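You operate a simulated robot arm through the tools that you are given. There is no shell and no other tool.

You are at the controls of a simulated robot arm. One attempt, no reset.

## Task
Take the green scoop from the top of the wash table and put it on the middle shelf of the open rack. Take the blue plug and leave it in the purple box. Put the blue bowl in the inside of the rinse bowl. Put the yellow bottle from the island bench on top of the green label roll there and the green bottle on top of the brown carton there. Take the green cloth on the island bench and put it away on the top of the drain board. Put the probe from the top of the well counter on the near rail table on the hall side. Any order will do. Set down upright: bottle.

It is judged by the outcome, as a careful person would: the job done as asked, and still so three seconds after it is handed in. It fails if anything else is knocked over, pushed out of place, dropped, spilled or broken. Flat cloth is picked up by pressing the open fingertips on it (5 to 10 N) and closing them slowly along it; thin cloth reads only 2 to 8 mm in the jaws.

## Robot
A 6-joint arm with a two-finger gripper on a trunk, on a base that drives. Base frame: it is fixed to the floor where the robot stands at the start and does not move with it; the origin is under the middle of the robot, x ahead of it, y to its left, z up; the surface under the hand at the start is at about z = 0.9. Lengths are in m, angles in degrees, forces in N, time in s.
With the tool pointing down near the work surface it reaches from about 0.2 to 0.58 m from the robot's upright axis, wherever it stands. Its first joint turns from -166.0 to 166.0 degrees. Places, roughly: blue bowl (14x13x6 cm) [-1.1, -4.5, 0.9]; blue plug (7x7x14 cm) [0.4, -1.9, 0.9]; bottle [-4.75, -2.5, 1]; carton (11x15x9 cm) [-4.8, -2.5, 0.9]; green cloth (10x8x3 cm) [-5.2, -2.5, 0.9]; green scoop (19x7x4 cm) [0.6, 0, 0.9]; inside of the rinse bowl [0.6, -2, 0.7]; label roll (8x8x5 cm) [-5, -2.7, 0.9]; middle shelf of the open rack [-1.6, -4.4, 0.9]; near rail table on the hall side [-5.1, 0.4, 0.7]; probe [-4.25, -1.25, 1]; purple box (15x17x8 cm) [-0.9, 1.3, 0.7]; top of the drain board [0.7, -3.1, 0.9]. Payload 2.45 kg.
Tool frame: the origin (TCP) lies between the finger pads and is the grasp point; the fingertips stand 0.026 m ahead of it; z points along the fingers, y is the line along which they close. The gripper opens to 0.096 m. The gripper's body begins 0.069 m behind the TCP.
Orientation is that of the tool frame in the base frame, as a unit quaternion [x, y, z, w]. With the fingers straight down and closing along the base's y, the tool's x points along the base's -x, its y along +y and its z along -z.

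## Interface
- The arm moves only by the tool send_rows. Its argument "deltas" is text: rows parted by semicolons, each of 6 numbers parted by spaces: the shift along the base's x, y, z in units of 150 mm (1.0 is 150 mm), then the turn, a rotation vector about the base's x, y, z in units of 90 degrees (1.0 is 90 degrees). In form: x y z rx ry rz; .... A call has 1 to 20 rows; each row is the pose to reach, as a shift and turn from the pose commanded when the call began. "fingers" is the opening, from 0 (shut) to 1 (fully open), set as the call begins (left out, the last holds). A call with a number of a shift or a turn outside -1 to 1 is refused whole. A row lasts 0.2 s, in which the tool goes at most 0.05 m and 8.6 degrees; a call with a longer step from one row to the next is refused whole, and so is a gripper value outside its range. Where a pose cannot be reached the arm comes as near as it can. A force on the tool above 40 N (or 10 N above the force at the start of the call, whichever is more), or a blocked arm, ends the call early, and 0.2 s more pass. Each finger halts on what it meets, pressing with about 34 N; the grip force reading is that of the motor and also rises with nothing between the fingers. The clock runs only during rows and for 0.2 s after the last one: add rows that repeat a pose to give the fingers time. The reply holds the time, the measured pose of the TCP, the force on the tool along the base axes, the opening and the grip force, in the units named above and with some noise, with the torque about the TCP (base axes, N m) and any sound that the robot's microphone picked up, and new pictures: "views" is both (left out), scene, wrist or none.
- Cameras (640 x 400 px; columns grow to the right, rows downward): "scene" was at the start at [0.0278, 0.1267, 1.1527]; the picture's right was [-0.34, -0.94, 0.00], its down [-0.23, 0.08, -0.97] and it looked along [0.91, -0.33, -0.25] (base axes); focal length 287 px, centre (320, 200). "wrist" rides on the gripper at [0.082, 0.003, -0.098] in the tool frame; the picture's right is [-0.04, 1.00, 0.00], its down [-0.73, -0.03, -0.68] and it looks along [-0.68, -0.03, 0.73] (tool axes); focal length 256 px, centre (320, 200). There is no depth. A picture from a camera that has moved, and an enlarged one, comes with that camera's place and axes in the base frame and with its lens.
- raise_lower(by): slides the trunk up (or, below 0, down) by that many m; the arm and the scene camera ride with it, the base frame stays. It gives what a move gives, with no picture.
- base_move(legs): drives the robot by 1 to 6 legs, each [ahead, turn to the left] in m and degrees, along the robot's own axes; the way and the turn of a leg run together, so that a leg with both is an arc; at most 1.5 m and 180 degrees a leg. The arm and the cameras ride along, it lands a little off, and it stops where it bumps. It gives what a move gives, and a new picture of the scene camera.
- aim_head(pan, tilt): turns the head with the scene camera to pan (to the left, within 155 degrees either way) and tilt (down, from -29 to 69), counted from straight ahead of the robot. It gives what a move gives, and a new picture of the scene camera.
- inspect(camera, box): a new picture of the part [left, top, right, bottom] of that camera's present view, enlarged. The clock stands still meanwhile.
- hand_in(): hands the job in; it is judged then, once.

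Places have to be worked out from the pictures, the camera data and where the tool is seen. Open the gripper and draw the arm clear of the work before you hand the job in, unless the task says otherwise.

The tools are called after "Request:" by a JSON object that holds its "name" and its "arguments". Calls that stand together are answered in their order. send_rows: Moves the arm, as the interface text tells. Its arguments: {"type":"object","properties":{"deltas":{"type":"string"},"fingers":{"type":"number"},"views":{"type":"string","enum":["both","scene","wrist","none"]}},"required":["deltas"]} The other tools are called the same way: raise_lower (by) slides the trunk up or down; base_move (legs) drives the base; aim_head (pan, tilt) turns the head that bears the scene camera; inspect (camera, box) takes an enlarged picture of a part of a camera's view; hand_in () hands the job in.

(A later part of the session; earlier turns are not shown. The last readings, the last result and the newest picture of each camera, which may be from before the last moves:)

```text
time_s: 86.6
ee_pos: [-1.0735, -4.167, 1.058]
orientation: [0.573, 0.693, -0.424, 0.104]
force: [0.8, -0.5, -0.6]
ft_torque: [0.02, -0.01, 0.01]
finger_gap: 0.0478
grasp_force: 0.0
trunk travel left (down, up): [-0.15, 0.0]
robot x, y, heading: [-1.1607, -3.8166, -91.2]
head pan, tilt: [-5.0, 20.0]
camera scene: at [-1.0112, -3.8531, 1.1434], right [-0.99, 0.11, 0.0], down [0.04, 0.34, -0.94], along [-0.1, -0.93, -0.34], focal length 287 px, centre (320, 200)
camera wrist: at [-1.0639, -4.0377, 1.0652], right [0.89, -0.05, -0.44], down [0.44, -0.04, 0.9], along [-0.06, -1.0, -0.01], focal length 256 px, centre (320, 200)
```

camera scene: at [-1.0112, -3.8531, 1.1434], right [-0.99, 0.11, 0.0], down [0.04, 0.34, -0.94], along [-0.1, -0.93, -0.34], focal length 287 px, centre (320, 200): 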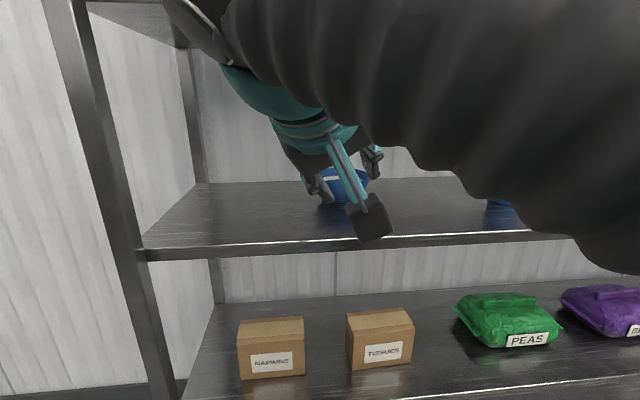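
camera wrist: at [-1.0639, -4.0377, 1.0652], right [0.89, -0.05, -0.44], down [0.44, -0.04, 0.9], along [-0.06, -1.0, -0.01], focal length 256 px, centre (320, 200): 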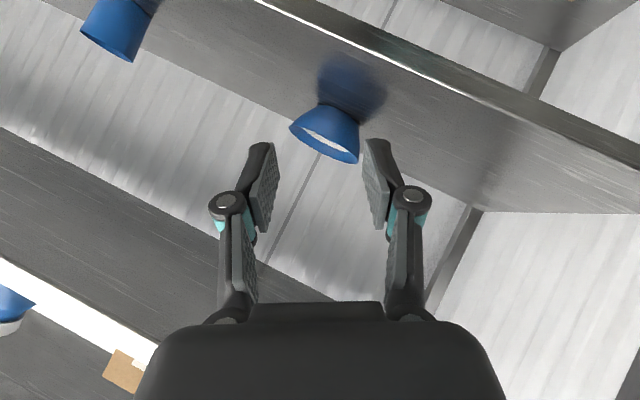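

The pads line up with the bowl's left wall. I'll lower to about z = 1.0 outside the rack, then slide in beneath the upper shelf toward the bowl.

Request:
{"name": "send_rows", "arguments": {"deltas": "0.157 0 -0.2 0 0 0; 0.157 0 -0.387 0 0 0; 0.157 -0.3 -0.387 0 0 0; 0.157 -0.6 -0.387 0 0 0; 0.157 -0.8 -0.387 0 0 0; 0.157 -1 -0.387 0 0 0; 0.157 -1 -0.387 0 0 0"}}

```text
time_s: 88.2
ee_pos: [-1.0496, -4.3158, 0.9994]
orientation: [0.573, 0.693, -0.425, 0.103]
force: [-0.8, 0.9, 0.1]
ft_torque: [0.03, -0.03, 0.03]
finger_gap: 0.048
grasp_force: 0.0
trunk travel left (down, up): [-0.15, 0.0]
robot x, y, heading: [-1.1637, -3.8181, -91.2]
head pan, tilt: [-5.0, 20.0]
camera scene: at [-1.0112, -3.8532, 1.1434], right [-0.99, 0.11, 0.0], down [0.04, 0.34, -0.94], along [-0.1, -0.93, -0.34], focal length 287 px, centre (320, 200)
camera wrist: at [-1.0396, -4.1868, 1.0076], right [0.9, -0.05, -0.44], down [0.44, -0.04, 0.9], along [-0.06, -1.0, -0.01], focal length 256 px, centre (320, 200)
```

scene: 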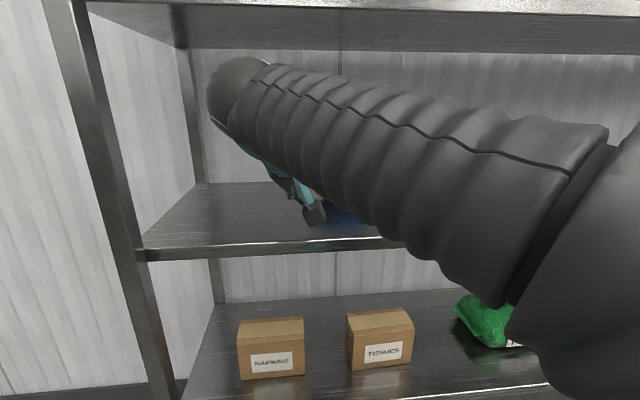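
wrist: 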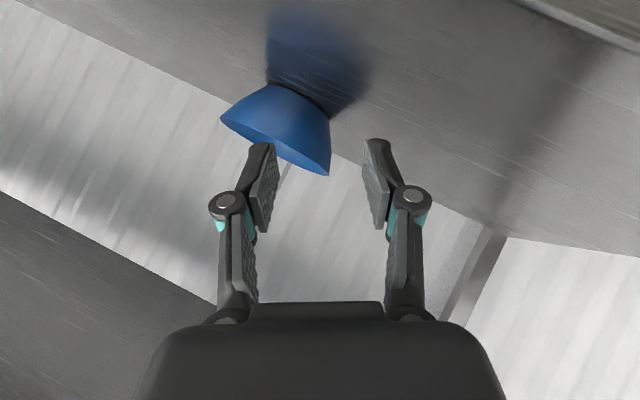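

The rim's side point measures about (-1.060, -4.485, 0.973), and the forearm stays under the upper lip. I'll go further in before the last descent.

Request:
{"name": "send_rows", "arguments": {"deltas": "0.024 -0.25 0 0 0 0; 0.024 -0.5 0 0 0 0; 0.024 -0.7 0 0 0 0; 0.024 -0.8 0 0 0 0; 0.024 -0.8 0 0 0 0"}}

```text
time_s: 89.4
ee_pos: [-1.0462, -4.4363, 1.0007]
orientation: [0.574, 0.692, -0.425, 0.105]
force: [0.4, 0.2, -0.4]
ft_torque: [0.02, 0.0, 0.01]
finger_gap: 0.048
grasp_force: 0.1
trunk travel left (down, up): [-0.15, 0.0]
robot x, y, heading: [-1.1607, -3.8173, -91.1]
head pan, tilt: [-5.0, 20.0]
camera scene: at [-1.0111, -3.8532, 1.1434], right [-0.99, 0.11, 0.0], down [0.04, 0.34, -0.94], along [-0.1, -0.93, -0.34], focal length 287 px, centre (320, 200)
camera wrist: at [-1.0366, -4.3078, 1.0079], right [0.89, -0.05, -0.44], down [0.44, -0.04, 0.9], along [-0.06, -1.0, -0.01], focal length 256 px, centre (320, 200)
```

scene: 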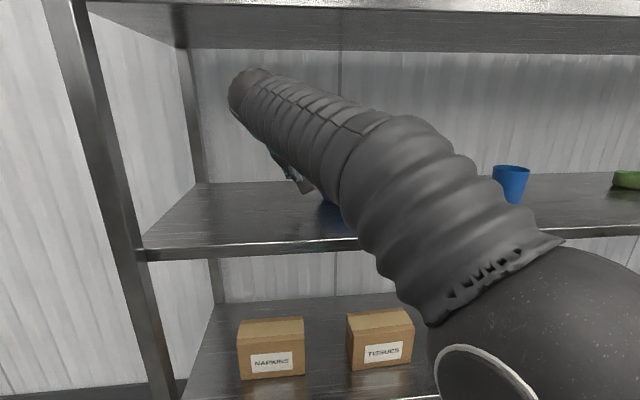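
wrist: 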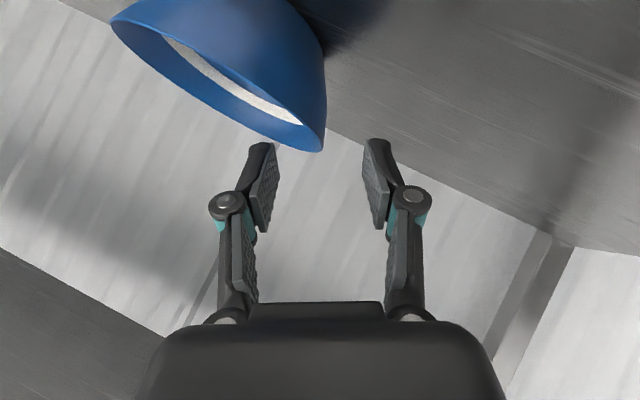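

The wall is on the pad plane to within about 2 mm. I'll move to the mid-side point and come down along the wall.

Request:
{"name": "send_rows", "arguments": {"deltas": "0 -0.13 0 0 0 0; 0 -0.25 0 0 0 0; -0.03 -0.25 -0.05 0 0 0; -0.06 -0.25 -0.1 0 0 0; -0.08 -0.25 -0.15 0 0 0; -0.08 -0.25 -0.15 0 0 0"}}

```text
time_s: 90.8
ee_pos: [-1.0575, -4.4726, 0.9773]
orientation: [0.573, 0.693, -0.424, 0.105]
force: [0.5, 0.3, 1.0]
ft_torque: [0.0, -0.01, 0.02]
finger_gap: 0.0479
grasp_force: 0.1
trunk travel left (down, up): [-0.15, 0.0]
robot x, y, heading: [-1.1598, -3.8229, -91.2]
head pan, tilt: [-5.0, 20.0]
camera scene: at [-1.0111, -3.8533, 1.1434], right [-0.99, 0.11, 0.0], down [0.04, 0.34, -0.94], along [-0.1, -0.93, -0.34], focal length 287 px, centre (320, 200)
camera wrist: at [-1.0479, -4.3451, 0.985], right [0.9, -0.05, -0.44], down [0.44, -0.04, 0.9], along [-0.06, -1.0, -0.01], focal length 256 px, centre (320, 200)
```

scene: 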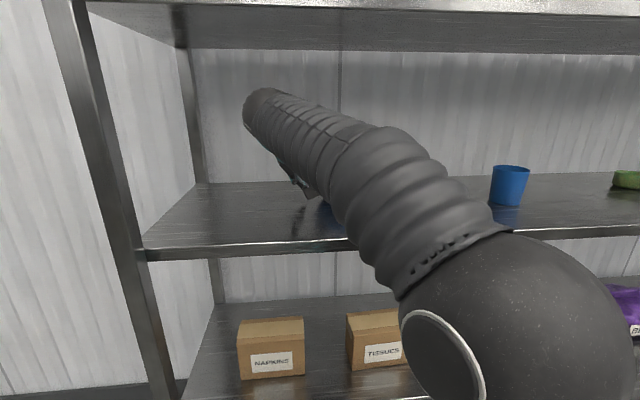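
wrist: 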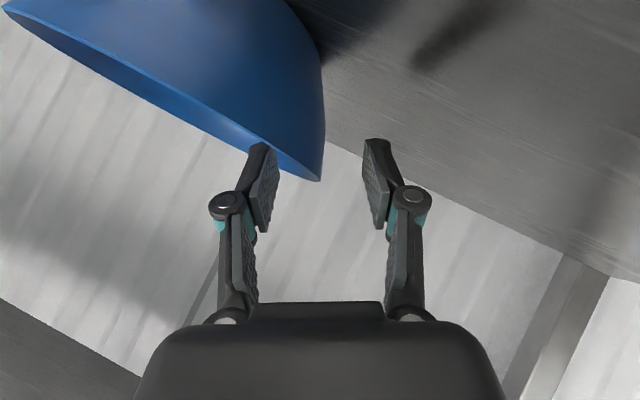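

I'll zoom in to check that the left finger is inside the rim before closing.

Request:
{"name": "inspect", "arguments": {"camera": "wrist", "box": [200, 80, 400, 205]}}

```text
3.20 times, centred on (300, 142) of wrist
camera zoom: at [-1.0479, -4.3451, 0.985], right [0.9, -0.05, -0.44], down [0.44, -0.04, 0.9], along [-0.06, -1.0, -0.01], focal length 819 px, centre (384, 384)
```

zoom: 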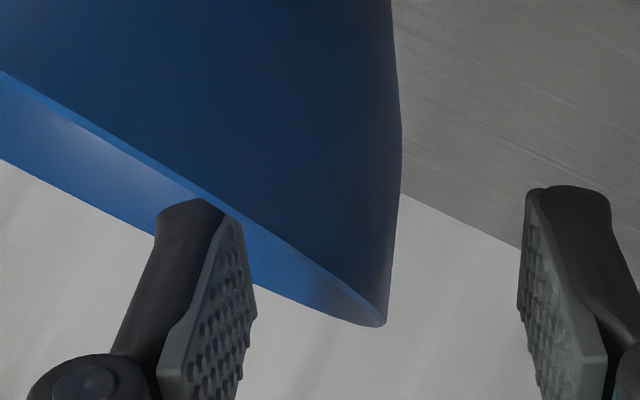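

The inner fingertip is inside the bowl, the outer one is outside, and the wall is centred between them. I'll close.

Request:
{"name": "send_rows", "arguments": {"deltas": "0 0 0 0 0 0; 0 0 0 0 0 0; 0 0 0 0 0 0; 0 0 0 0 0 0", "fingers": 0}}

Request:
{"name": "inspect", "arguments": {"camera": "wrist", "box": [200, 80, 400, 205]}}

```text
time_s: 91.8
ee_pos: [-1.057, -4.4734, 0.9778]
orientation: [0.574, 0.693, -0.424, 0.104]
force: [0.0, 0.7, 1.1]
ft_torque: [-0.06, 0.11, -0.04]
finger_gap: 0.0067
grasp_force: 33.9
trunk travel left (down, up): [-0.15, 0.0]
robot x, y, heading: [-1.1594, -3.8134, -90.9]
head pan, tilt: [-5.0, 20.0]
camera scene: at [-1.0112, -3.8532, 1.1434], right [-0.99, 0.11, 0.0], down [0.04, 0.34, -0.94], along [-0.1, -0.93, -0.34], focal length 287 px, centre (320, 200)
camera wrist: at [-1.0479, -4.345, 0.9851], right [0.89, -0.05, -0.44], down [0.44, -0.04, 0.9], along [-0.06, -1.0, -0.01], focal length 256 px, centre (320, 200)
```

scene: 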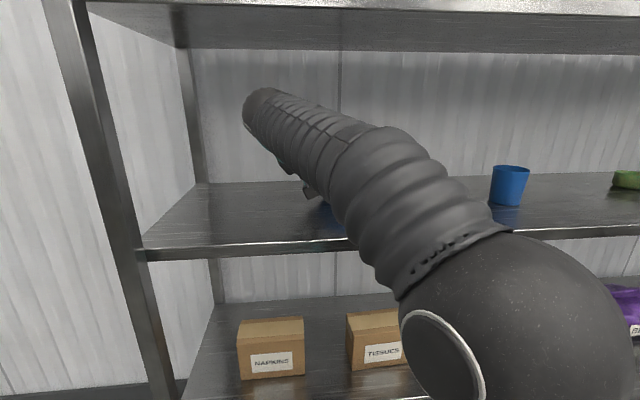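
wrist: 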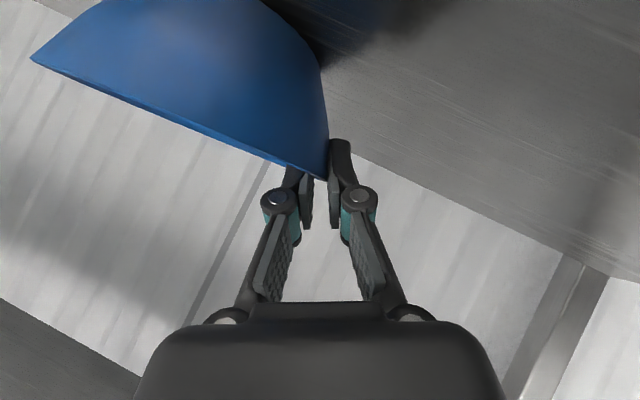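

```text
3.20 times, centred on (300, 142) of wrist
camera zoom: at [-1.0479, -4.345, 0.9851], right [0.89, -0.05, -0.44], down [0.44, -0.04, 0.9], along [-0.06, -1.0, -0.01], focal length 819 px, centre (384, 384)
```

zoom: 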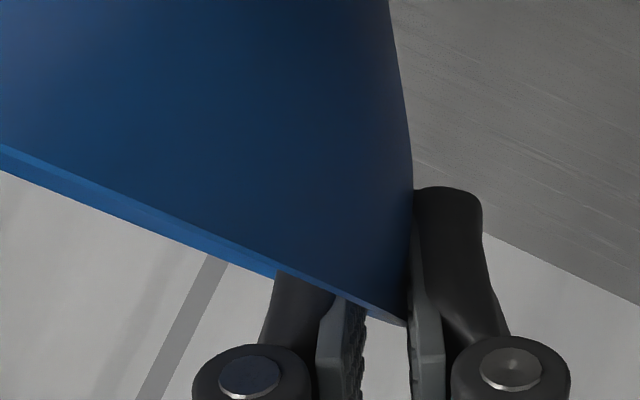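

The grip holds, but the pads tipped the bowl's west side up about 9°, because the wall is steeper near the rim than I judged. I'll lift slightly and roll the tool back about 9° to level it.

Request:
{"name": "send_rows", "arguments": {"deltas": "0 0 0.04 0 0 0; 0 0 0.08 0 0 0; 0 0 0.08 0 -0.03 0; 0 0 0.08 0 -0.06 0; 0 0 0.08 0 -0.09 0; 0 0 0.08 0 -0.09 0"}}

Request:
{"name": "inspect", "arguments": {"camera": "wrist", "box": [0, 0, 400, 250]}}

```text
time_s: 93.2
ee_pos: [-1.0564, -4.4735, 0.9899]
orientation: [0.603, 0.684, -0.382, 0.152]
force: [-0.5, 0.7, 0.5]
ft_torque: [-0.01, -0.04, 0.01]
finger_gap: 0.0063
grasp_force: 34.5
trunk travel left (down, up): [-0.15, 0.0]
robot x, y, heading: [-1.1584, -3.8193, -91.0]
head pan, tilt: [-5.0, 20.0]
camera scene: at [-1.0111, -3.8533, 1.1434], right [-0.99, 0.11, 0.0], down [0.04, 0.34, -0.94], along [-0.1, -0.93, -0.34], focal length 287 px, centre (320, 200)
camera wrist: at [-1.0488, -4.3451, 0.9989], right [0.95, -0.05, -0.31], down [0.31, -0.04, 0.95], along [-0.06, -1.0, -0.02], focal length 256 px, centre (320, 200)
```

scene: 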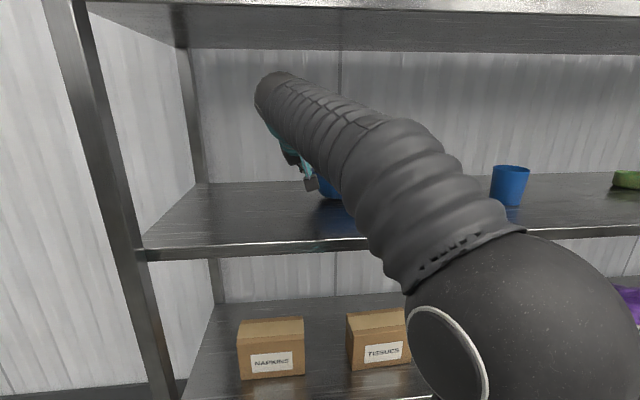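
wrist: 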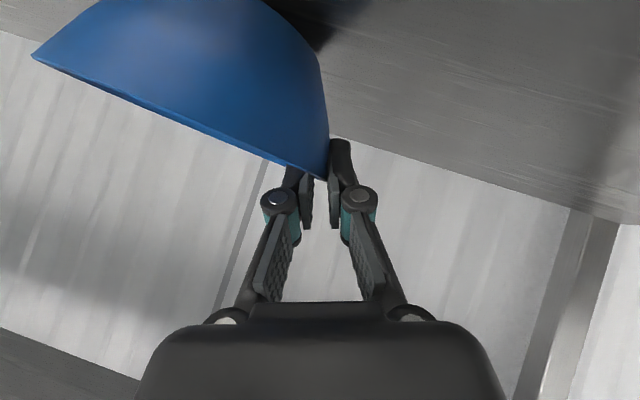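

```text
1.60 times, centred on (200, 125) of wrist
camera zoom: at [-1.0488, -4.3451, 0.9989], right [0.95, -0.05, -0.31], down [0.31, -0.04, 0.95], along [-0.06, -1.0, -0.02], focal length 410 px, centre (512, 320)
```

zoom: 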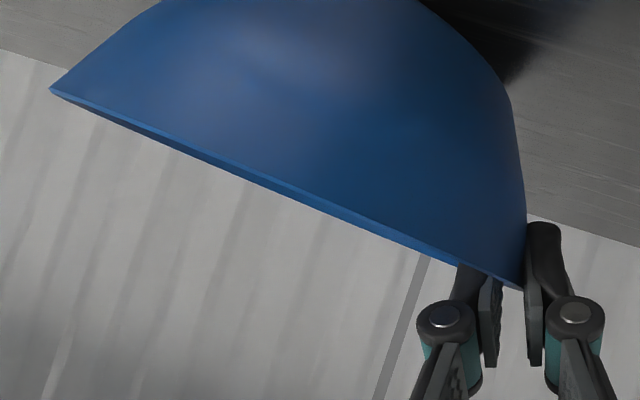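

The rim line is at 22.8° in the image, while level would be 18.1°, so I over-corrected by about 4.7°. I'll roll half of it back.

Request:
{"name": "send_rows", "arguments": {"deltas": "0 0 0 0 0.026 0; 0 0 0 0 0.052 0; 0 0 0 0 0.052 0", "views": "none"}}

Request:
{"name": "inspect", "arguments": {"camera": "wrist", "box": [0, 0, 400, 250]}}

```text
time_s: 94.0
ee_pos: [-1.0571, -4.4746, 0.9896]
orientation: [0.586, 0.69, -0.407, 0.124]
force: [0.6, -0.1, -1.1]
ft_torque: [0.0, 0.0, -0.01]
finger_gap: 0.0066
grasp_force: 34.0
trunk travel left (down, up): [-0.15, 0.0]
robot x, y, heading: [-1.1608, -3.8213, -91.0]
head pan, tilt: [-5.0, 20.0]
```

```text
1.60 times, centred on (200, 125) of wrist
camera zoom: at [-1.048, -4.3452, 0.9972], right [0.92, -0.05, -0.39], down [0.39, -0.04, 0.92], along [-0.06, -1.0, -0.02], focal length 410 px, centre (512, 320)
```

zoom: 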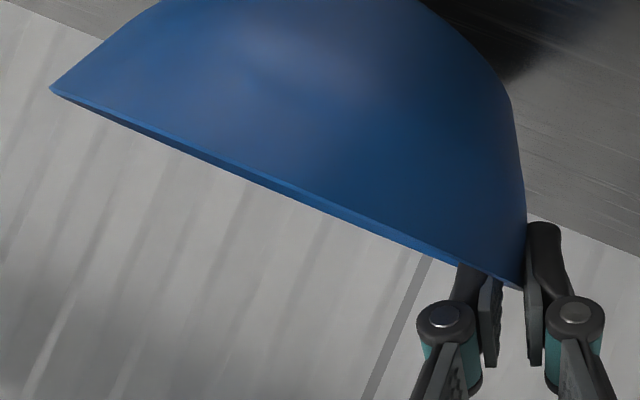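

The bowl is level side to side, with the near edge about 3° high. I'll correct that slightly and slide the bowl slowly toward the shelf's front edge, where I can regrasp it with a steeper tool.

Request:
{"name": "send_rows", "arguments": {"deltas": "0 0.08 0 -0.01 0 0; 0 0.2 0 -0.02 0 0; 0 0.32 0 -0.03 0 0; 0 0.44 0 -0.035 0 0; 0 0.56 0 -0.035 0 0; 0 0.68 0 -0.035 0 0; 0 0.8 0 -0.035 0 0; 0 0.88 0 -0.035 0 0; 0 0.93 0 -0.035 0 0; 0 0.93 0 -0.035 0 0"}}

Request:
{"name": "inspect", "arguments": {"camera": "wrist", "box": [0, 0, 400, 250]}}

```text
time_s: 96.2
ee_pos: [-1.0562, -4.3326, 0.9892]
orientation: [0.583, 0.678, -0.426, 0.14]
force: [0.2, -0.5, -0.1]
ft_torque: [-0.01, -0.03, 0.01]
finger_gap: 0.0067
grasp_force: 34.6
trunk travel left (down, up): [-0.15, 0.0]
robot x, y, heading: [-1.1582, -3.8174, -91.3]
head pan, tilt: [-5.0, 20.0]
camera scene: at [-1.0112, -3.8532, 1.1434], right [-0.99, 0.11, 0.0], down [0.04, 0.34, -0.94], along [-0.1, -0.93, -0.34], focal length 287 px, centre (320, 200)
camera wrist: at [-1.0481, -4.2042, 0.9901], right [0.92, -0.07, -0.39], down [0.39, 0.01, 0.92], along [-0.06, -1.0, 0.04], focal length 256 px, centre (320, 200)
```

scene: 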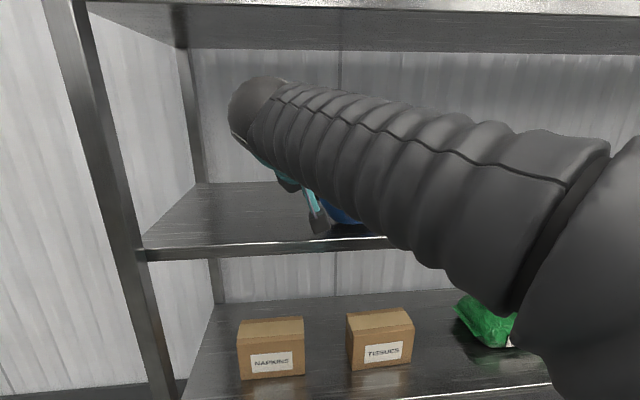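
wrist: 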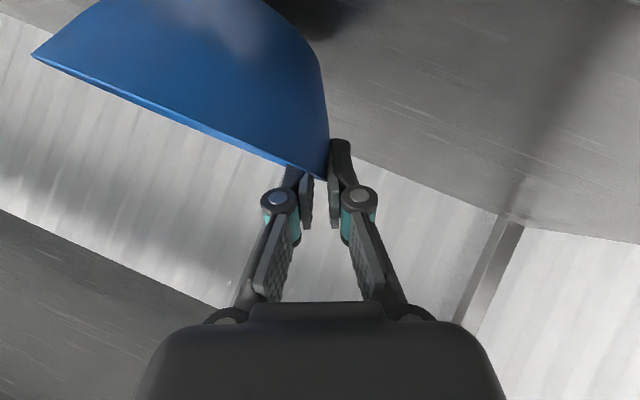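

```text
1.60 times, centred on (200, 125) of wrist
camera zoom: at [-1.0481, -4.2042, 0.9901], right [0.92, -0.07, -0.39], down [0.39, 0.01, 0.92], along [-0.06, -1.0, 0.04], focal length 410 px, centre (512, 320)
```

zoom: 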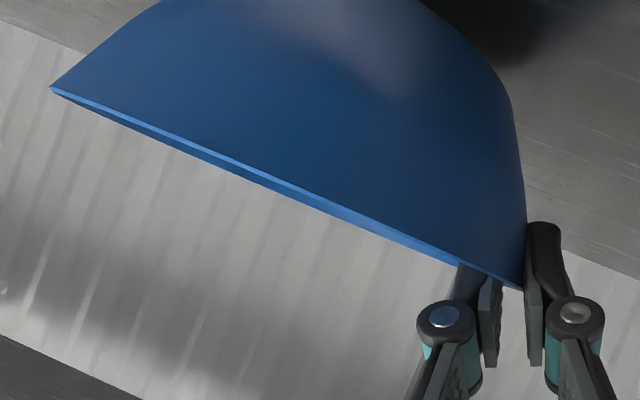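

The bowl is steady at the shelf front. I'll lower it gently the roughly 12 mm to the shelf and watch the force.

Request:
{"name": "send_rows", "arguments": {"deltas": "0 0 -0.02 0 0 0; 0 0 -0.04 0 0 0; 0 0 -0.06 0 0 0; 0 0 -0.07 0 0 0; 0 0 -0.07 0 0 0", "views": "none"}}

```text
time_s: 97.4
ee_pos: [-1.0578, -4.3329, 0.9785]
orientation: [0.582, 0.678, -0.426, 0.141]
force: [0.6, -0.4, 3.3]
ft_torque: [-0.22, 0.16, 0.1]
finger_gap: 0.0064
grasp_force: 34.0
trunk travel left (down, up): [-0.15, 0.0]
robot x, y, heading: [-1.1587, -3.8192, -91.2]
head pan, tilt: [-5.0, 20.0]
```

There's 3.3 N of contact. One more millimetre down, then I'll open the fingers.

Request:
{"name": "send_rows", "arguments": {"deltas": "0 0 -0.01 0 0 0; 0 0 -0.01 0 0 0", "views": "none"}}

Request:
{"name": "send_rows", "arguments": {"deltas": "0 0 0 0 0 0; 0 0 0 0 0 0; 0 0 0 0 0 0", "fingers": 0.42}}

Request:
{"name": "inspect", "arguments": {"camera": "wrist", "box": [0, 0, 400, 250]}}

```text
time_s: 98.0
ee_pos: [-1.0567, -4.333, 0.978]
orientation: [0.582, 0.677, -0.427, 0.141]
force: [1.7, -1.7, 13.7]
ft_torque: [-0.36, 0.35, 0.07]
finger_gap: 0.0068
grasp_force: 33.6
trunk travel left (down, up): [-0.15, 0.0]
robot x, y, heading: [-1.1586, -3.8177, -91.2]
head pan, tilt: [-5.0, 20.0]
```

```text
time_s: 98.8
ee_pos: [-1.0572, -4.3329, 0.9764]
orientation: [0.582, 0.678, -0.426, 0.14]
force: [0.0, -0.7, 0.9]
ft_torque: [0.0, 0.0, 0.03]
finger_gap: 0.0406
grasp_force: 0.1
trunk travel left (down, up): [-0.15, 0.0]
robot x, y, heading: [-1.1571, -3.8193, -91.3]
head pan, tilt: [-5.0, 20.0]
camera scene: at [-1.0112, -3.8532, 1.1434], right [-0.99, 0.11, 0.0], down [0.04, 0.34, -0.94], along [-0.1, -0.93, -0.34], focal length 287 px, centre (320, 200)
camera wrist: at [-1.0483, -4.2048, 0.9781], right [0.92, -0.07, -0.39], down [0.39, 0.01, 0.92], along [-0.06, -1.0, 0.04], focal length 256 px, centre (320, 200)
```

scene: 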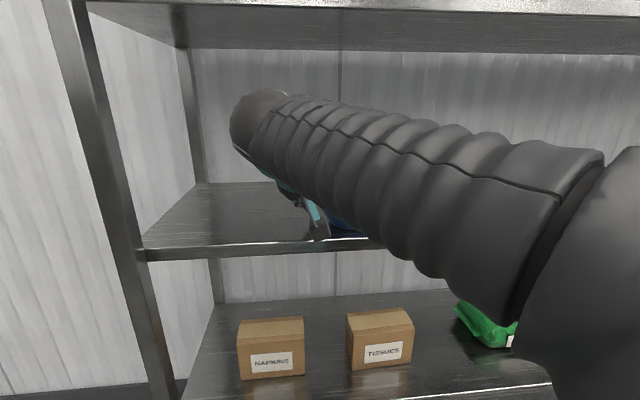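
wrist: 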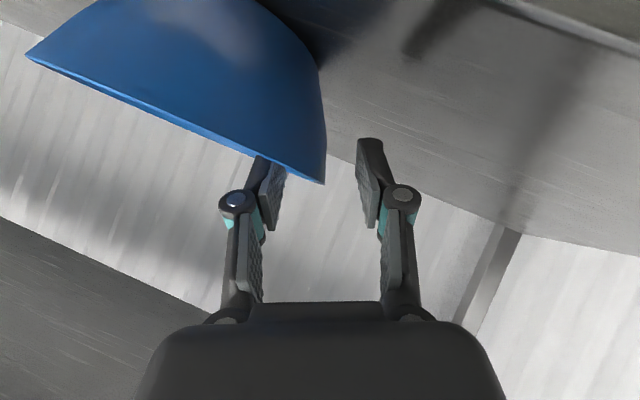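

```text
1.60 times, centred on (200, 125) of wrist
camera zoom: at [-1.0483, -4.2048, 0.9781], right [0.92, -0.07, -0.39], down [0.39, 0.01, 0.92], along [-0.06, -1.0, 0.04], focal length 410 px, centre (512, 320)
```

zoom: 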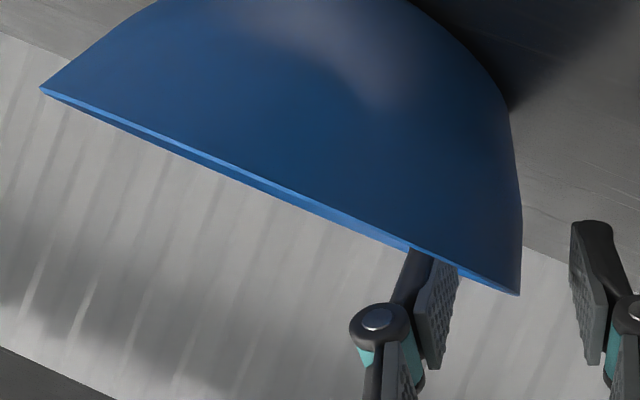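

The bowl stands free at the front edge. I'll withdraw up along the wall and back out.

Request:
{"name": "send_rows", "arguments": {"deltas": "0.05 0 0.1 0 0 0; 0.1 0 0.2 0 0 0; 0.14 0 0.3 0 0 0; 0.14 0.15 0.42 0 0 0; 0.14 0.4 0.5 0 0 0; 0.14 0.65 0.6 0 0 0; 0.14 0.9 0.7 0 0 0; 0.14 0.9 0.7 0 0 0"}}

Request:
{"name": "inspect", "arguments": {"camera": "wrist", "box": [100, 0, 500, 250]}}

```text
time_s: 100.6
ee_pos: [-1.0355, -4.1978, 1.0822]
orientation: [0.582, 0.679, -0.425, 0.14]
force: [-0.5, -0.4, 0.1]
ft_torque: [0.0, -0.02, 0.04]
finger_gap: 0.0403
grasp_force: 0.0
trunk travel left (down, up): [-0.15, 0.0]
robot x, y, heading: [-1.157, -3.8188, -91.1]
head pan, tilt: [-5.0, 20.0]
camera scene: at [-1.0112, -3.8533, 1.1434], right [-0.99, 0.11, 0.0], down [0.04, 0.34, -0.94], along [-0.1, -0.93, -0.34], focal length 287 px, centre (320, 200)
camera wrist: at [-1.0259, -4.0699, 1.0826], right [0.92, -0.07, -0.39], down [0.39, 0.01, 0.92], along [-0.06, -1.0, 0.04], focal length 256 px, centre (320, 200)
```

scene: 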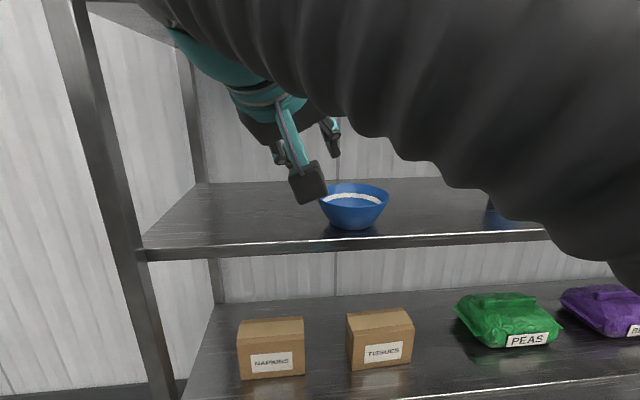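
wrist: 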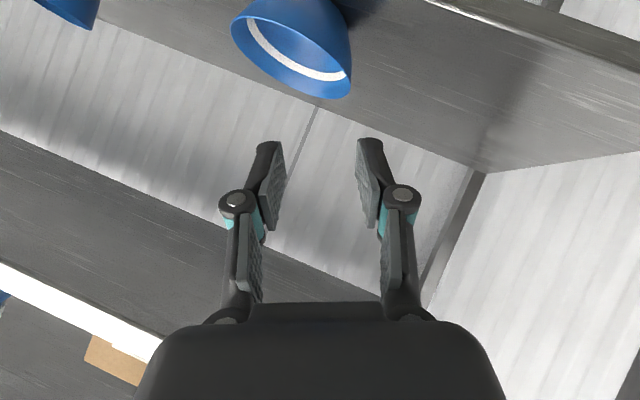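

```text
1.60 times, centred on (300, 125) of wrist
camera zoom: at [-1.0259, -4.0699, 1.0826], right [0.92, -0.07, -0.39], down [0.39, 0.01, 0.92], along [-0.06, -1.0, 0.04], focal length 410 px, centre (352, 320)
```

zoom: 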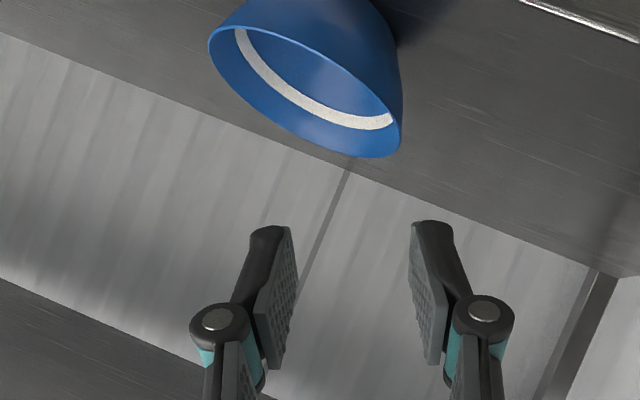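

The bowl is upright with its filling intact, centred at about (-1.127, -4.345). Now I'll turn the gripper so it closes front to back, tilted about 23° from vertical and parallel to the near wall.

Request:
{"name": "send_rows", "arguments": {"deltas": "-0.055 0.03 0.012 0.0355 0.032 0.0686; -0.111 0.06 0.024 0.0711 0.064 0.1372; -0.166 0.091 0.035 0.1066 0.096 0.2058; -0.222 0.121 0.047 0.1422 0.128 0.2744; -0.277 0.151 0.059 0.1777 0.16 0.343; -0.333 0.182 0.071 0.2133 0.192 0.4115; -0.388 0.212 0.083 0.2488 0.224 0.4801; -0.444 0.242 0.095 0.2844 0.256 0.5487; -0.499 0.272 0.106 0.3199 0.288 0.6173; -0.555 0.303 0.118 0.3555 0.32 0.6859; -0.61 0.333 0.13 0.391 0.352 0.7545; -0.61 0.333 0.13 0.391 0.352 0.7545"}}

```text
time_s: 103.2
ee_pos: [-1.1274, -4.1488, 1.1026]
orientation: [0.0, 0.98, -0.2, 0.001]
force: [0.3, 0.1, -0.4]
ft_torque: [0.03, 0.0, -0.03]
finger_gap: 0.0405
grasp_force: 0.0
trunk travel left (down, up): [-0.15, 0.0]
robot x, y, heading: [-1.1621, -3.8203, -91.2]
head pan, tilt: [-5.0, 20.0]
camera scene: at [-1.0112, -3.8532, 1.1434], right [-0.99, 0.11, 0.0], down [0.04, 0.34, -0.94], along [-0.1, -0.93, -0.34], focal length 287 px, centre (320, 200)
camera wrist: at [-1.2105, -4.1053, 1.1912], right [0.04, 0.92, -0.39], down [0.73, 0.24, 0.64], along [0.68, -0.31, -0.66], focal length 256 px, centre (320, 200)
```

scene: 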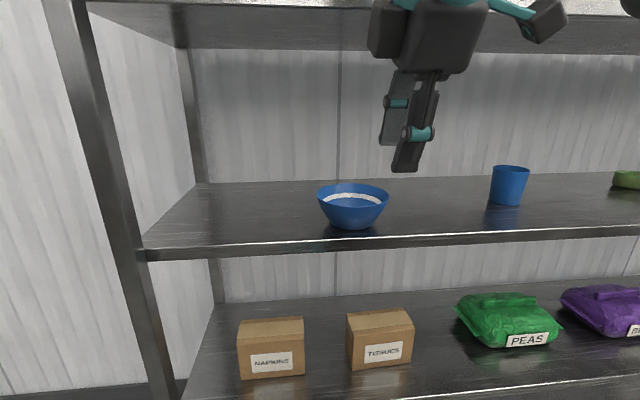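
wrist: 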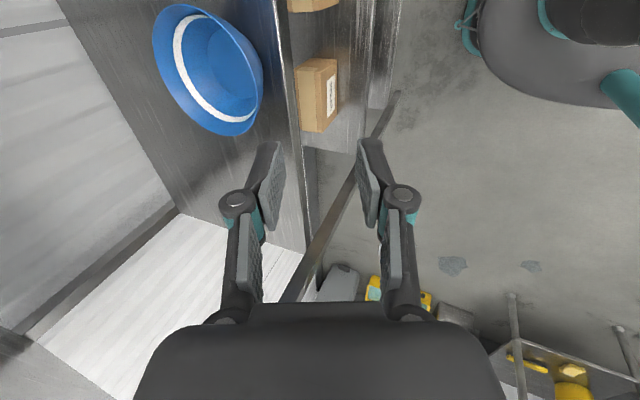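

Request:
{"name": "inspect", "arguments": {"camera": "wrist", "box": [130, 0, 290, 140]}}

Request:
{"name": "inspect", "arguments": {"camera": "scene", "box": [290, 140, 430, 250]}}

```text
2.86 times, centred on (210, 70) of wrist
camera zoom: at [-1.2105, -4.1053, 1.1912], right [0.04, 0.92, -0.39], down [0.73, 0.24, 0.64], along [0.68, -0.31, -0.66], focal length 731 px, centre (634, 571)
```

zoom: 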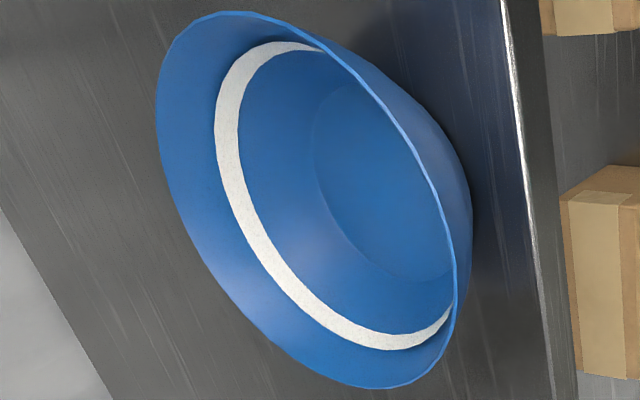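

```text
3.64 times, centred on (360, 195) of scene
camera zoom: at [-1.0112, -3.8532, 1.1434], right [-0.99, 0.11, 0.0], down [0.04, 0.34, -0.94], along [-0.1, -0.93, -0.34], focal length 1043 px, centre (174, 218)
```

zoom: 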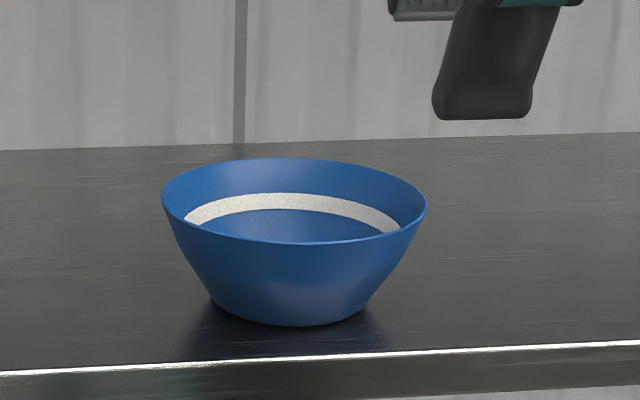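

The bowl turns out to be empty: the white is only a painted stripe, so tilt matters less. Its near rim is at about y = -4.27. I'll move above the near wall, in line with it.

Request:
{"name": "send_rows", "arguments": {"deltas": "0.01 -0.2 -0.1 0 0 0; 0.02 -0.42 -0.25 0 0 0; 0.023 -0.64 -0.4 0 0 0; 0.023 -0.64 -0.4 0 0 0"}}

```text
time_s: 104.2
ee_pos: [-1.1264, -4.2442, 1.0416]
orientation: [0.002, 0.98, -0.2, 0.001]
force: [-0.6, 0.6, -0.5]
ft_torque: [0.0, 0.05, 0.04]
finger_gap: 0.0402
grasp_force: 0.2
trunk travel left (down, up): [-0.15, 0.0]
robot x, y, heading: [-1.1594, -3.8214, -91.2]
head pan, tilt: [-5.0, 20.0]
camera scene: at [-1.0112, -3.8531, 1.1434], right [-0.99, 0.11, 0.0], down [0.04, 0.34, -0.94], along [-0.1, -0.93, -0.34], focal length 287 px, centre (320, 200)
camera wrist: at [-1.2087, -4.2012, 1.1311], right [0.04, 0.92, -0.39], down [0.73, 0.24, 0.64], along [0.68, -0.31, -0.66], focal length 256 px, centre (320, 200)
```

scene: 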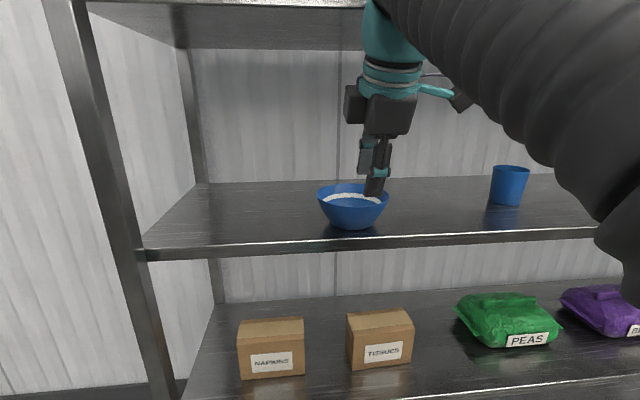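
wrist: 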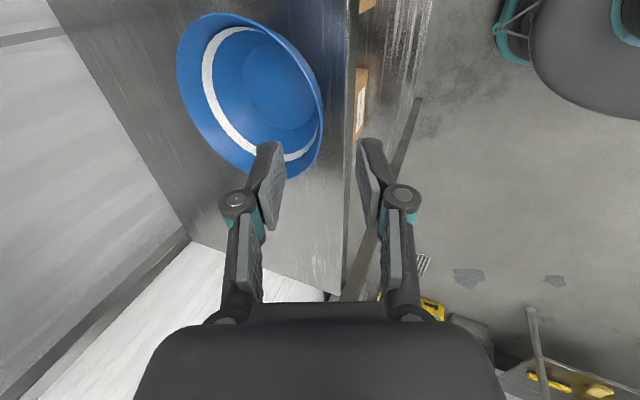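

The near wall projects right onto the pad plane. I'll come down along it.

Request:
{"name": "send_rows", "arguments": {"deltas": "0.005 -0.05 -0.12 0 0 0; 0.01 -0.1 -0.24 0 0 0; 0.016 -0.14 -0.34 0 0 0; 0.016 -0.175 -0.424 0 0 0; 0.016 -0.175 -0.424 0 0 0"}}

Request:
{"name": "inspect", "arguments": {"camera": "wrist", "box": [200, 80, 440, 230]}}

```text
time_s: 105.4
ee_pos: [-1.1236, -4.27, 0.9789]
orientation: [0.0, 0.98, -0.201, 0.0]
force: [-1.0, 0.2, 0.3]
ft_torque: [0.0, 0.01, 0.0]
finger_gap: 0.0403
grasp_force: 0.1
trunk travel left (down, up): [-0.15, 0.0]
robot x, y, heading: [-1.1552, -3.8195, -91.0]
head pan, tilt: [-5.0, 20.0]
camera scene: at [-1.0112, -3.8532, 1.1434], right [-0.99, 0.11, 0.0], down [0.04, 0.34, -0.94], along [-0.1, -0.93, -0.34], focal length 287 px, centre (320, 200)
camera wrist: at [-1.2068, -4.2272, 1.0662], right [0.04, 0.92, -0.39], down [0.73, 0.24, 0.64], along [0.68, -0.31, -0.66], focal length 256 px, centre (320, 200)
```

scene: 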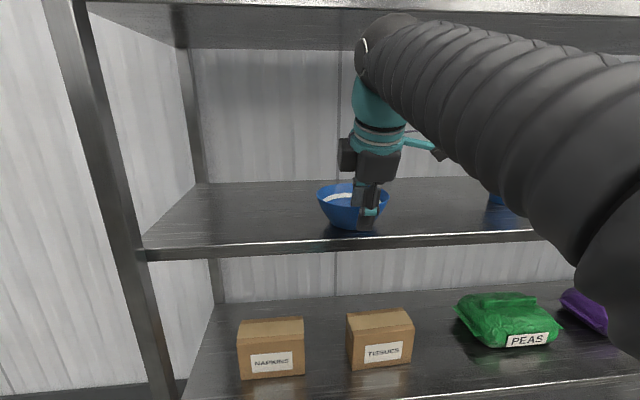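
wrist: 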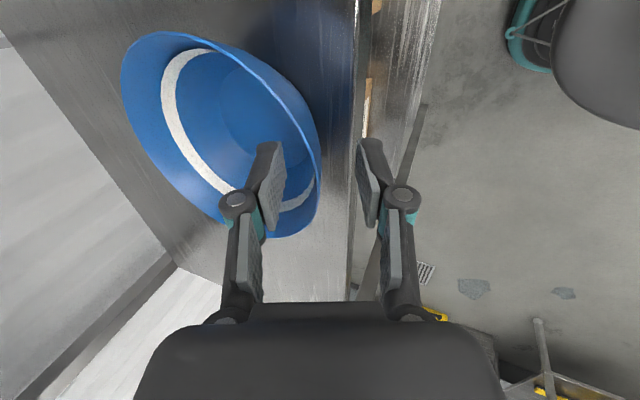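

```text
2.67 times, centred on (320, 155) of wrist
camera zoom: at [-1.2068, -4.2272, 1.0662], right [0.04, 0.92, -0.39], down [0.73, 0.24, 0.64], along [0.68, -0.31, -0.66], focal length 683 px, centre (320, 320)
```

zoom: 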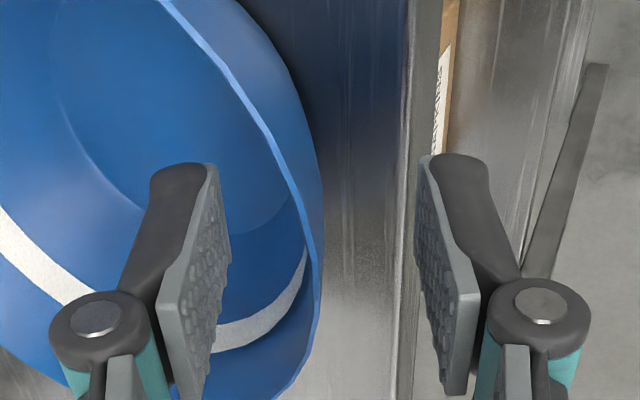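

The wall sits parallel between the pads, so I'll close and then lift.

Request:
{"name": "send_rows", "arguments": {"deltas": "0 0 0 0 0 0; 0 0 0 0 0 0; 0 0 0 0 0 0; 0 0 0.04 0 0 0; 0 0 0.08 0 0 0; 0 0 0.12 0 0 0; 0 0 0.12 0 0 0", "fingers": 0}}

```text
time_s: 107.0
ee_pos: [-1.1231, -4.2706, 0.9959]
orientation: [0.001, 0.98, -0.2, 0.001]
force: [0.5, 0.1, -0.2]
ft_torque: [0.04, -0.02, -0.03]
finger_gap: 0.0061
grasp_force: 32.9
trunk travel left (down, up): [-0.15, 0.0]
robot x, y, heading: [-1.157, -3.8195, -91.1]
head pan, tilt: [-5.0, 20.0]
camera scene: at [-1.0112, -3.8532, 1.1434], right [-0.99, 0.11, 0.0], down [0.04, 0.34, -0.94], along [-0.1, -0.93, -0.34], focal length 287 px, centre (320, 200)
camera wrist: at [-1.2054, -4.2278, 1.0845], right [0.04, 0.92, -0.39], down [0.73, 0.24, 0.64], along [0.68, -0.31, -0.66], focal length 256 px, centre (320, 200)
```

scene: 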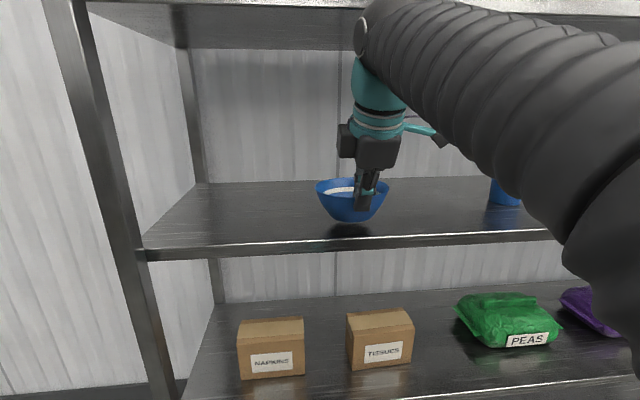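
wrist: 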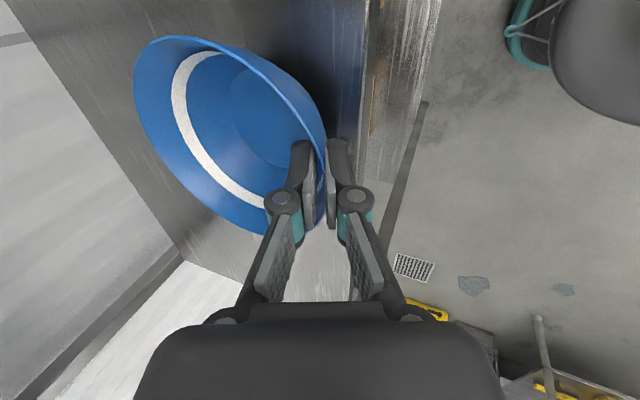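

The bowl is held and looks level. I'll draw it back out of the rack and raise it a little.

Request:
{"name": "send_rows", "arguments": {"deltas": "0 0.15 0.03 0 0 0; 0 0.3 0.06 0 0 0; 0 0.45 0.1 0 0 0; 0 0.6 0.16 0 0 0; 0 0.75 0.24 0 0 0; 0 0.8 0.4 0 0 0; 0 0.8 0.56 0 0 0; 0 0.8 0.7 0 0 0; 0 0.8 0.7 0 0 0"}}

Request:
{"name": "inspect", "arguments": {"camera": "scene", "box": [240, 60, 480, 210]}}

```text
time_s: 109.0
ee_pos: [-1.1225, -4.151, 1.1002]
orientation: [0.001, 0.98, -0.199, 0.001]
force: [0.6, 0.0, -0.9]
ft_torque: [0.06, -0.01, 0.0]
finger_gap: 0.006
grasp_force: 32.2
trunk travel left (down, up): [-0.15, 0.0]
robot x, y, heading: [-1.1574, -3.8207, -91.1]
head pan, tilt: [-5.0, 20.0]
camera scene: at [-1.0112, -3.8532, 1.1434], right [-0.99, 0.11, 0.0], down [0.04, 0.34, -0.94], along [-0.1, -0.93, -0.34], focal length 287 px, centre (320, 200)
camera wrist: at [-1.2051, -4.1074, 1.1894], right [0.04, 0.92, -0.39], down [0.73, 0.24, 0.64], along [0.68, -0.31, -0.66], focal length 256 px, centre (320, 200)
```

scene: 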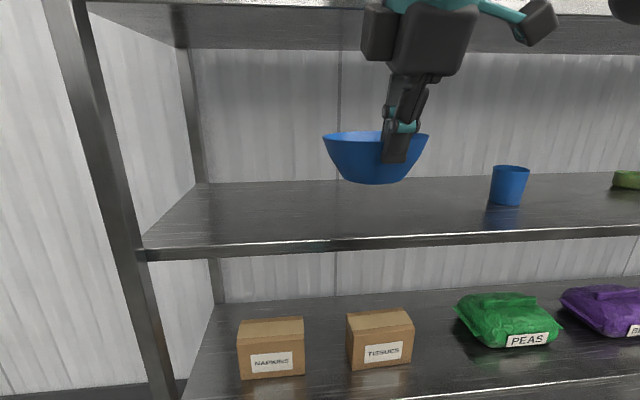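
wrist: 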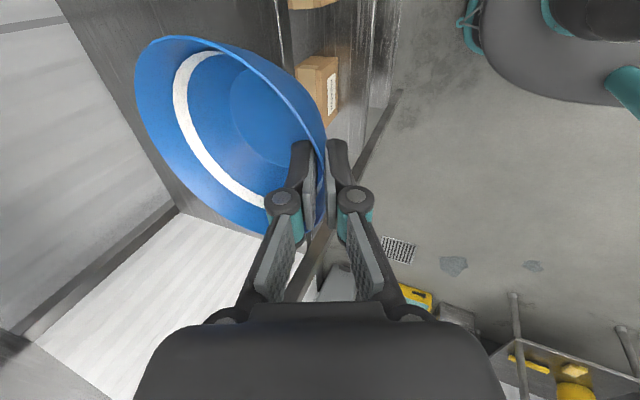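

```text
2.67 times, centred on (360, 135) of scene
camera zoom: at [-1.0112, -3.8532, 1.1434], right [-0.99, 0.11, 0.0], down [0.04, 0.34, -0.94], along [-0.1, -0.93, -0.34], focal length 765 px, centre (213, 373)
```

zoom: 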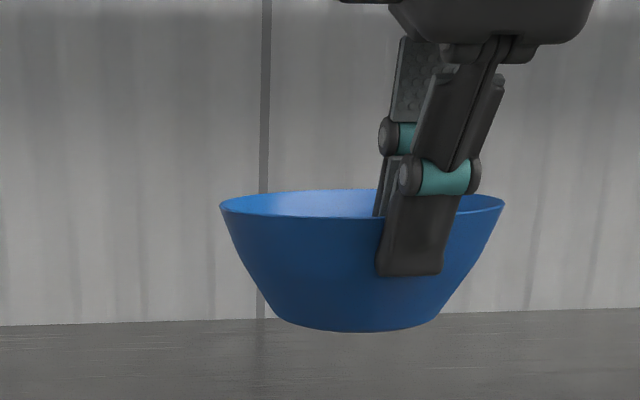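

The bowl is held level, its bottom about 6.6 cm below the TCP. I'll drive back to the aisle and north toward the rinse bowl.

Request:
{"name": "base_move", "arguments": {"legs": [[-0.22, 0], [0, 91], [0.92, 0], [0, 90], [1.5, 0], [0.12, 0]]}}

Request:
{"name": "aim_head", "arguments": {"pan": -80, "tilt": 25}}

```text
time_s: 130.6
ee_pos: [-0.2777, -1.6858, 1.101]
orientation: [0.98, 0.004, -0.002, -0.2]
force: [0.0, -0.4, 0.2]
ft_torque: [-0.01, 0.01, -0.01]
finger_gap: 0.006
grasp_force: 31.8
trunk travel left (down, up): [-0.15, 0.0]
robot x, y, heading: [-0.2348, -2.0216, 89.5]
head pan, tilt: [-5.0, 20.0]
camera scene: at [-0.3853, -1.9832, 1.1434], right [1.0, -0.09, 0.0], down [-0.03, -0.34, -0.94], along [0.09, 0.94, -0.34], focal length 287 px, centre (320, 200)
```

scene: 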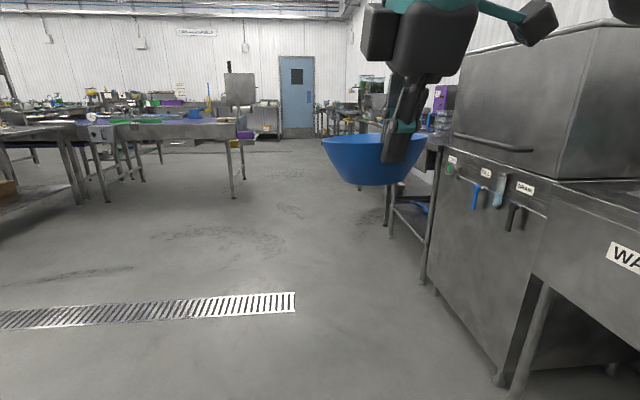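

```text
time_s: 132.1
ee_pos: [-0.2774, -1.6857, 1.1006]
orientation: [0.98, 0.003, -0.001, -0.2]
force: [-0.4, 0.4, 0.1]
ft_torque: [-0.11, -0.01, -0.01]
finger_gap: 0.0061
grasp_force: 32.3
trunk travel left (down, up): [-0.15, 0.0]
robot x, y, heading: [-0.2343, -2.0205, 89.7]
head pan, tilt: [-80.0, 25.0]
camera scene: at [-0.3033, -2.0605, 1.1353], right [0.17, -0.99, 0.0], down [-0.42, -0.07, -0.91], along [0.89, 0.15, -0.42], focal length 287 px, centre (320, 200)
```

scene: 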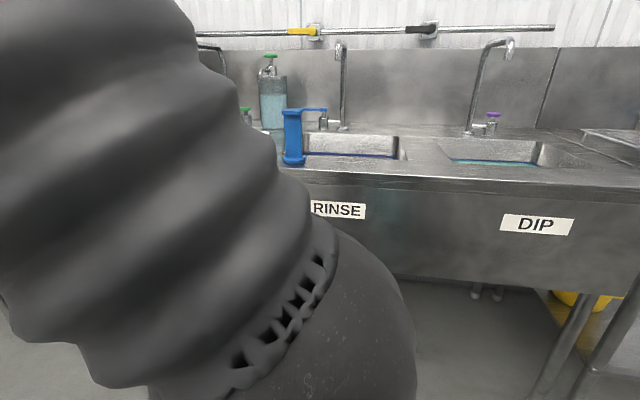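

The rinse basin opening runs roughly x 0.49–0.78, y -1.84 to -2.16, behind a 16 cm front ledge. The blue plug stands on that ledge at about (0.417, -1.862). I'll turn to face it and look closer.

Request:
{"name": "base_move", "arguments": {"legs": [[0, -90]]}}

Request:
{"name": "aim_head", "arguments": {"pan": -10, "tilt": 25}}

Request:
{"name": "inspect", "arguments": {"camera": "wrist", "box": [0, 0, 640, 400]}}

```text
time_s: 136.3
ee_pos: [0.0954, -1.9729, 1.1009]
orientation: [0.699, -0.686, 0.14, -0.144]
force: [0.4, 0.0, -0.3]
ft_torque: [-0.01, 0.09, -0.01]
finger_gap: 0.0062
grasp_force: 31.8
trunk travel left (down, up): [-0.15, 0.0]
robot x, y, heading: [-0.2384, -2.0149, 0.1]
head pan, tilt: [-80.0, 25.0]
camera scene: at [-0.2801, -1.9503, 1.1353], right [-0.98, -0.18, 0.0], down [-0.07, 0.42, -0.91], along [0.16, -0.89, -0.42], focal length 287 px, centre (320, 200)
```

scene: 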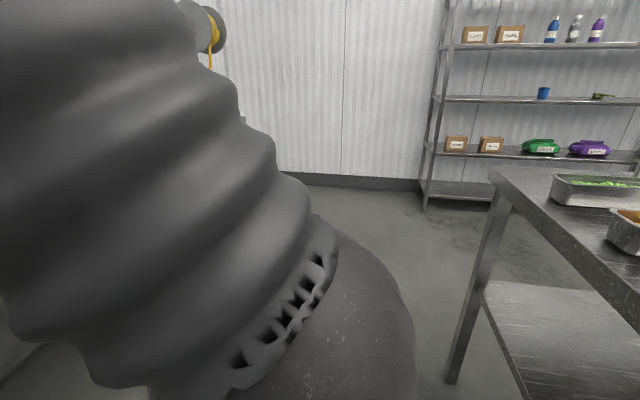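

```text
time_s: 137.7
ee_pos: [0.0959, -1.9742, 1.1015]
orientation: [0.699, -0.686, 0.14, -0.144]
force: [0.2, -0.7, -1.4]
ft_torque: [0.01, 0.02, 0.0]
finger_gap: 0.0063
grasp_force: 31.4
trunk travel left (down, up): [-0.15, 0.0]
robot x, y, heading: [-0.2376, -2.0178, 0.1]
head pan, tilt: [-10.0, 25.0]
camera scene: at [-0.2055, -1.8755, 1.1353], right [-0.17, -0.98, 0.0], down [-0.42, 0.07, -0.91], along [0.89, -0.16, -0.42], focal length 287 px, centre (320, 200)
```

scene: 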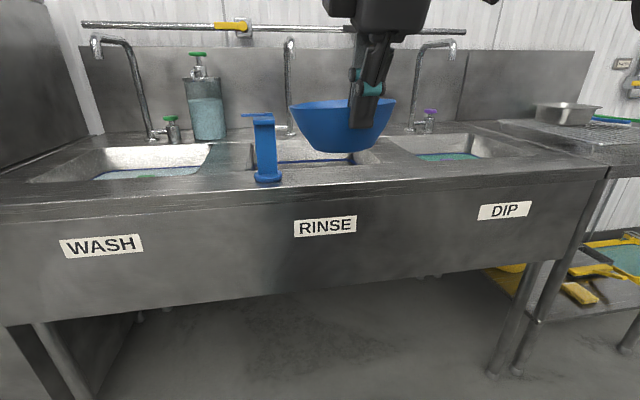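

```text
1.00 times, centred on (320, 200) of wrist (not enlarged: the box is as wide or as high as the picture)
camera zoom: at [0.0545, -2.0546, 1.1893], right [-0.92, 0.02, -0.39], down [-0.25, 0.73, 0.64], along [0.3, 0.69, -0.66], focal length 256 px, centre (320, 200)
```

zoom: 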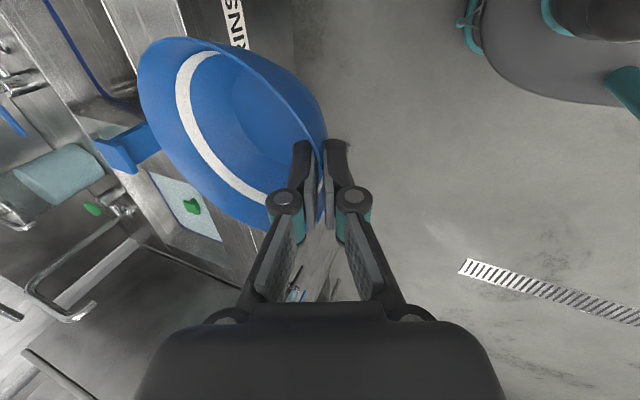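

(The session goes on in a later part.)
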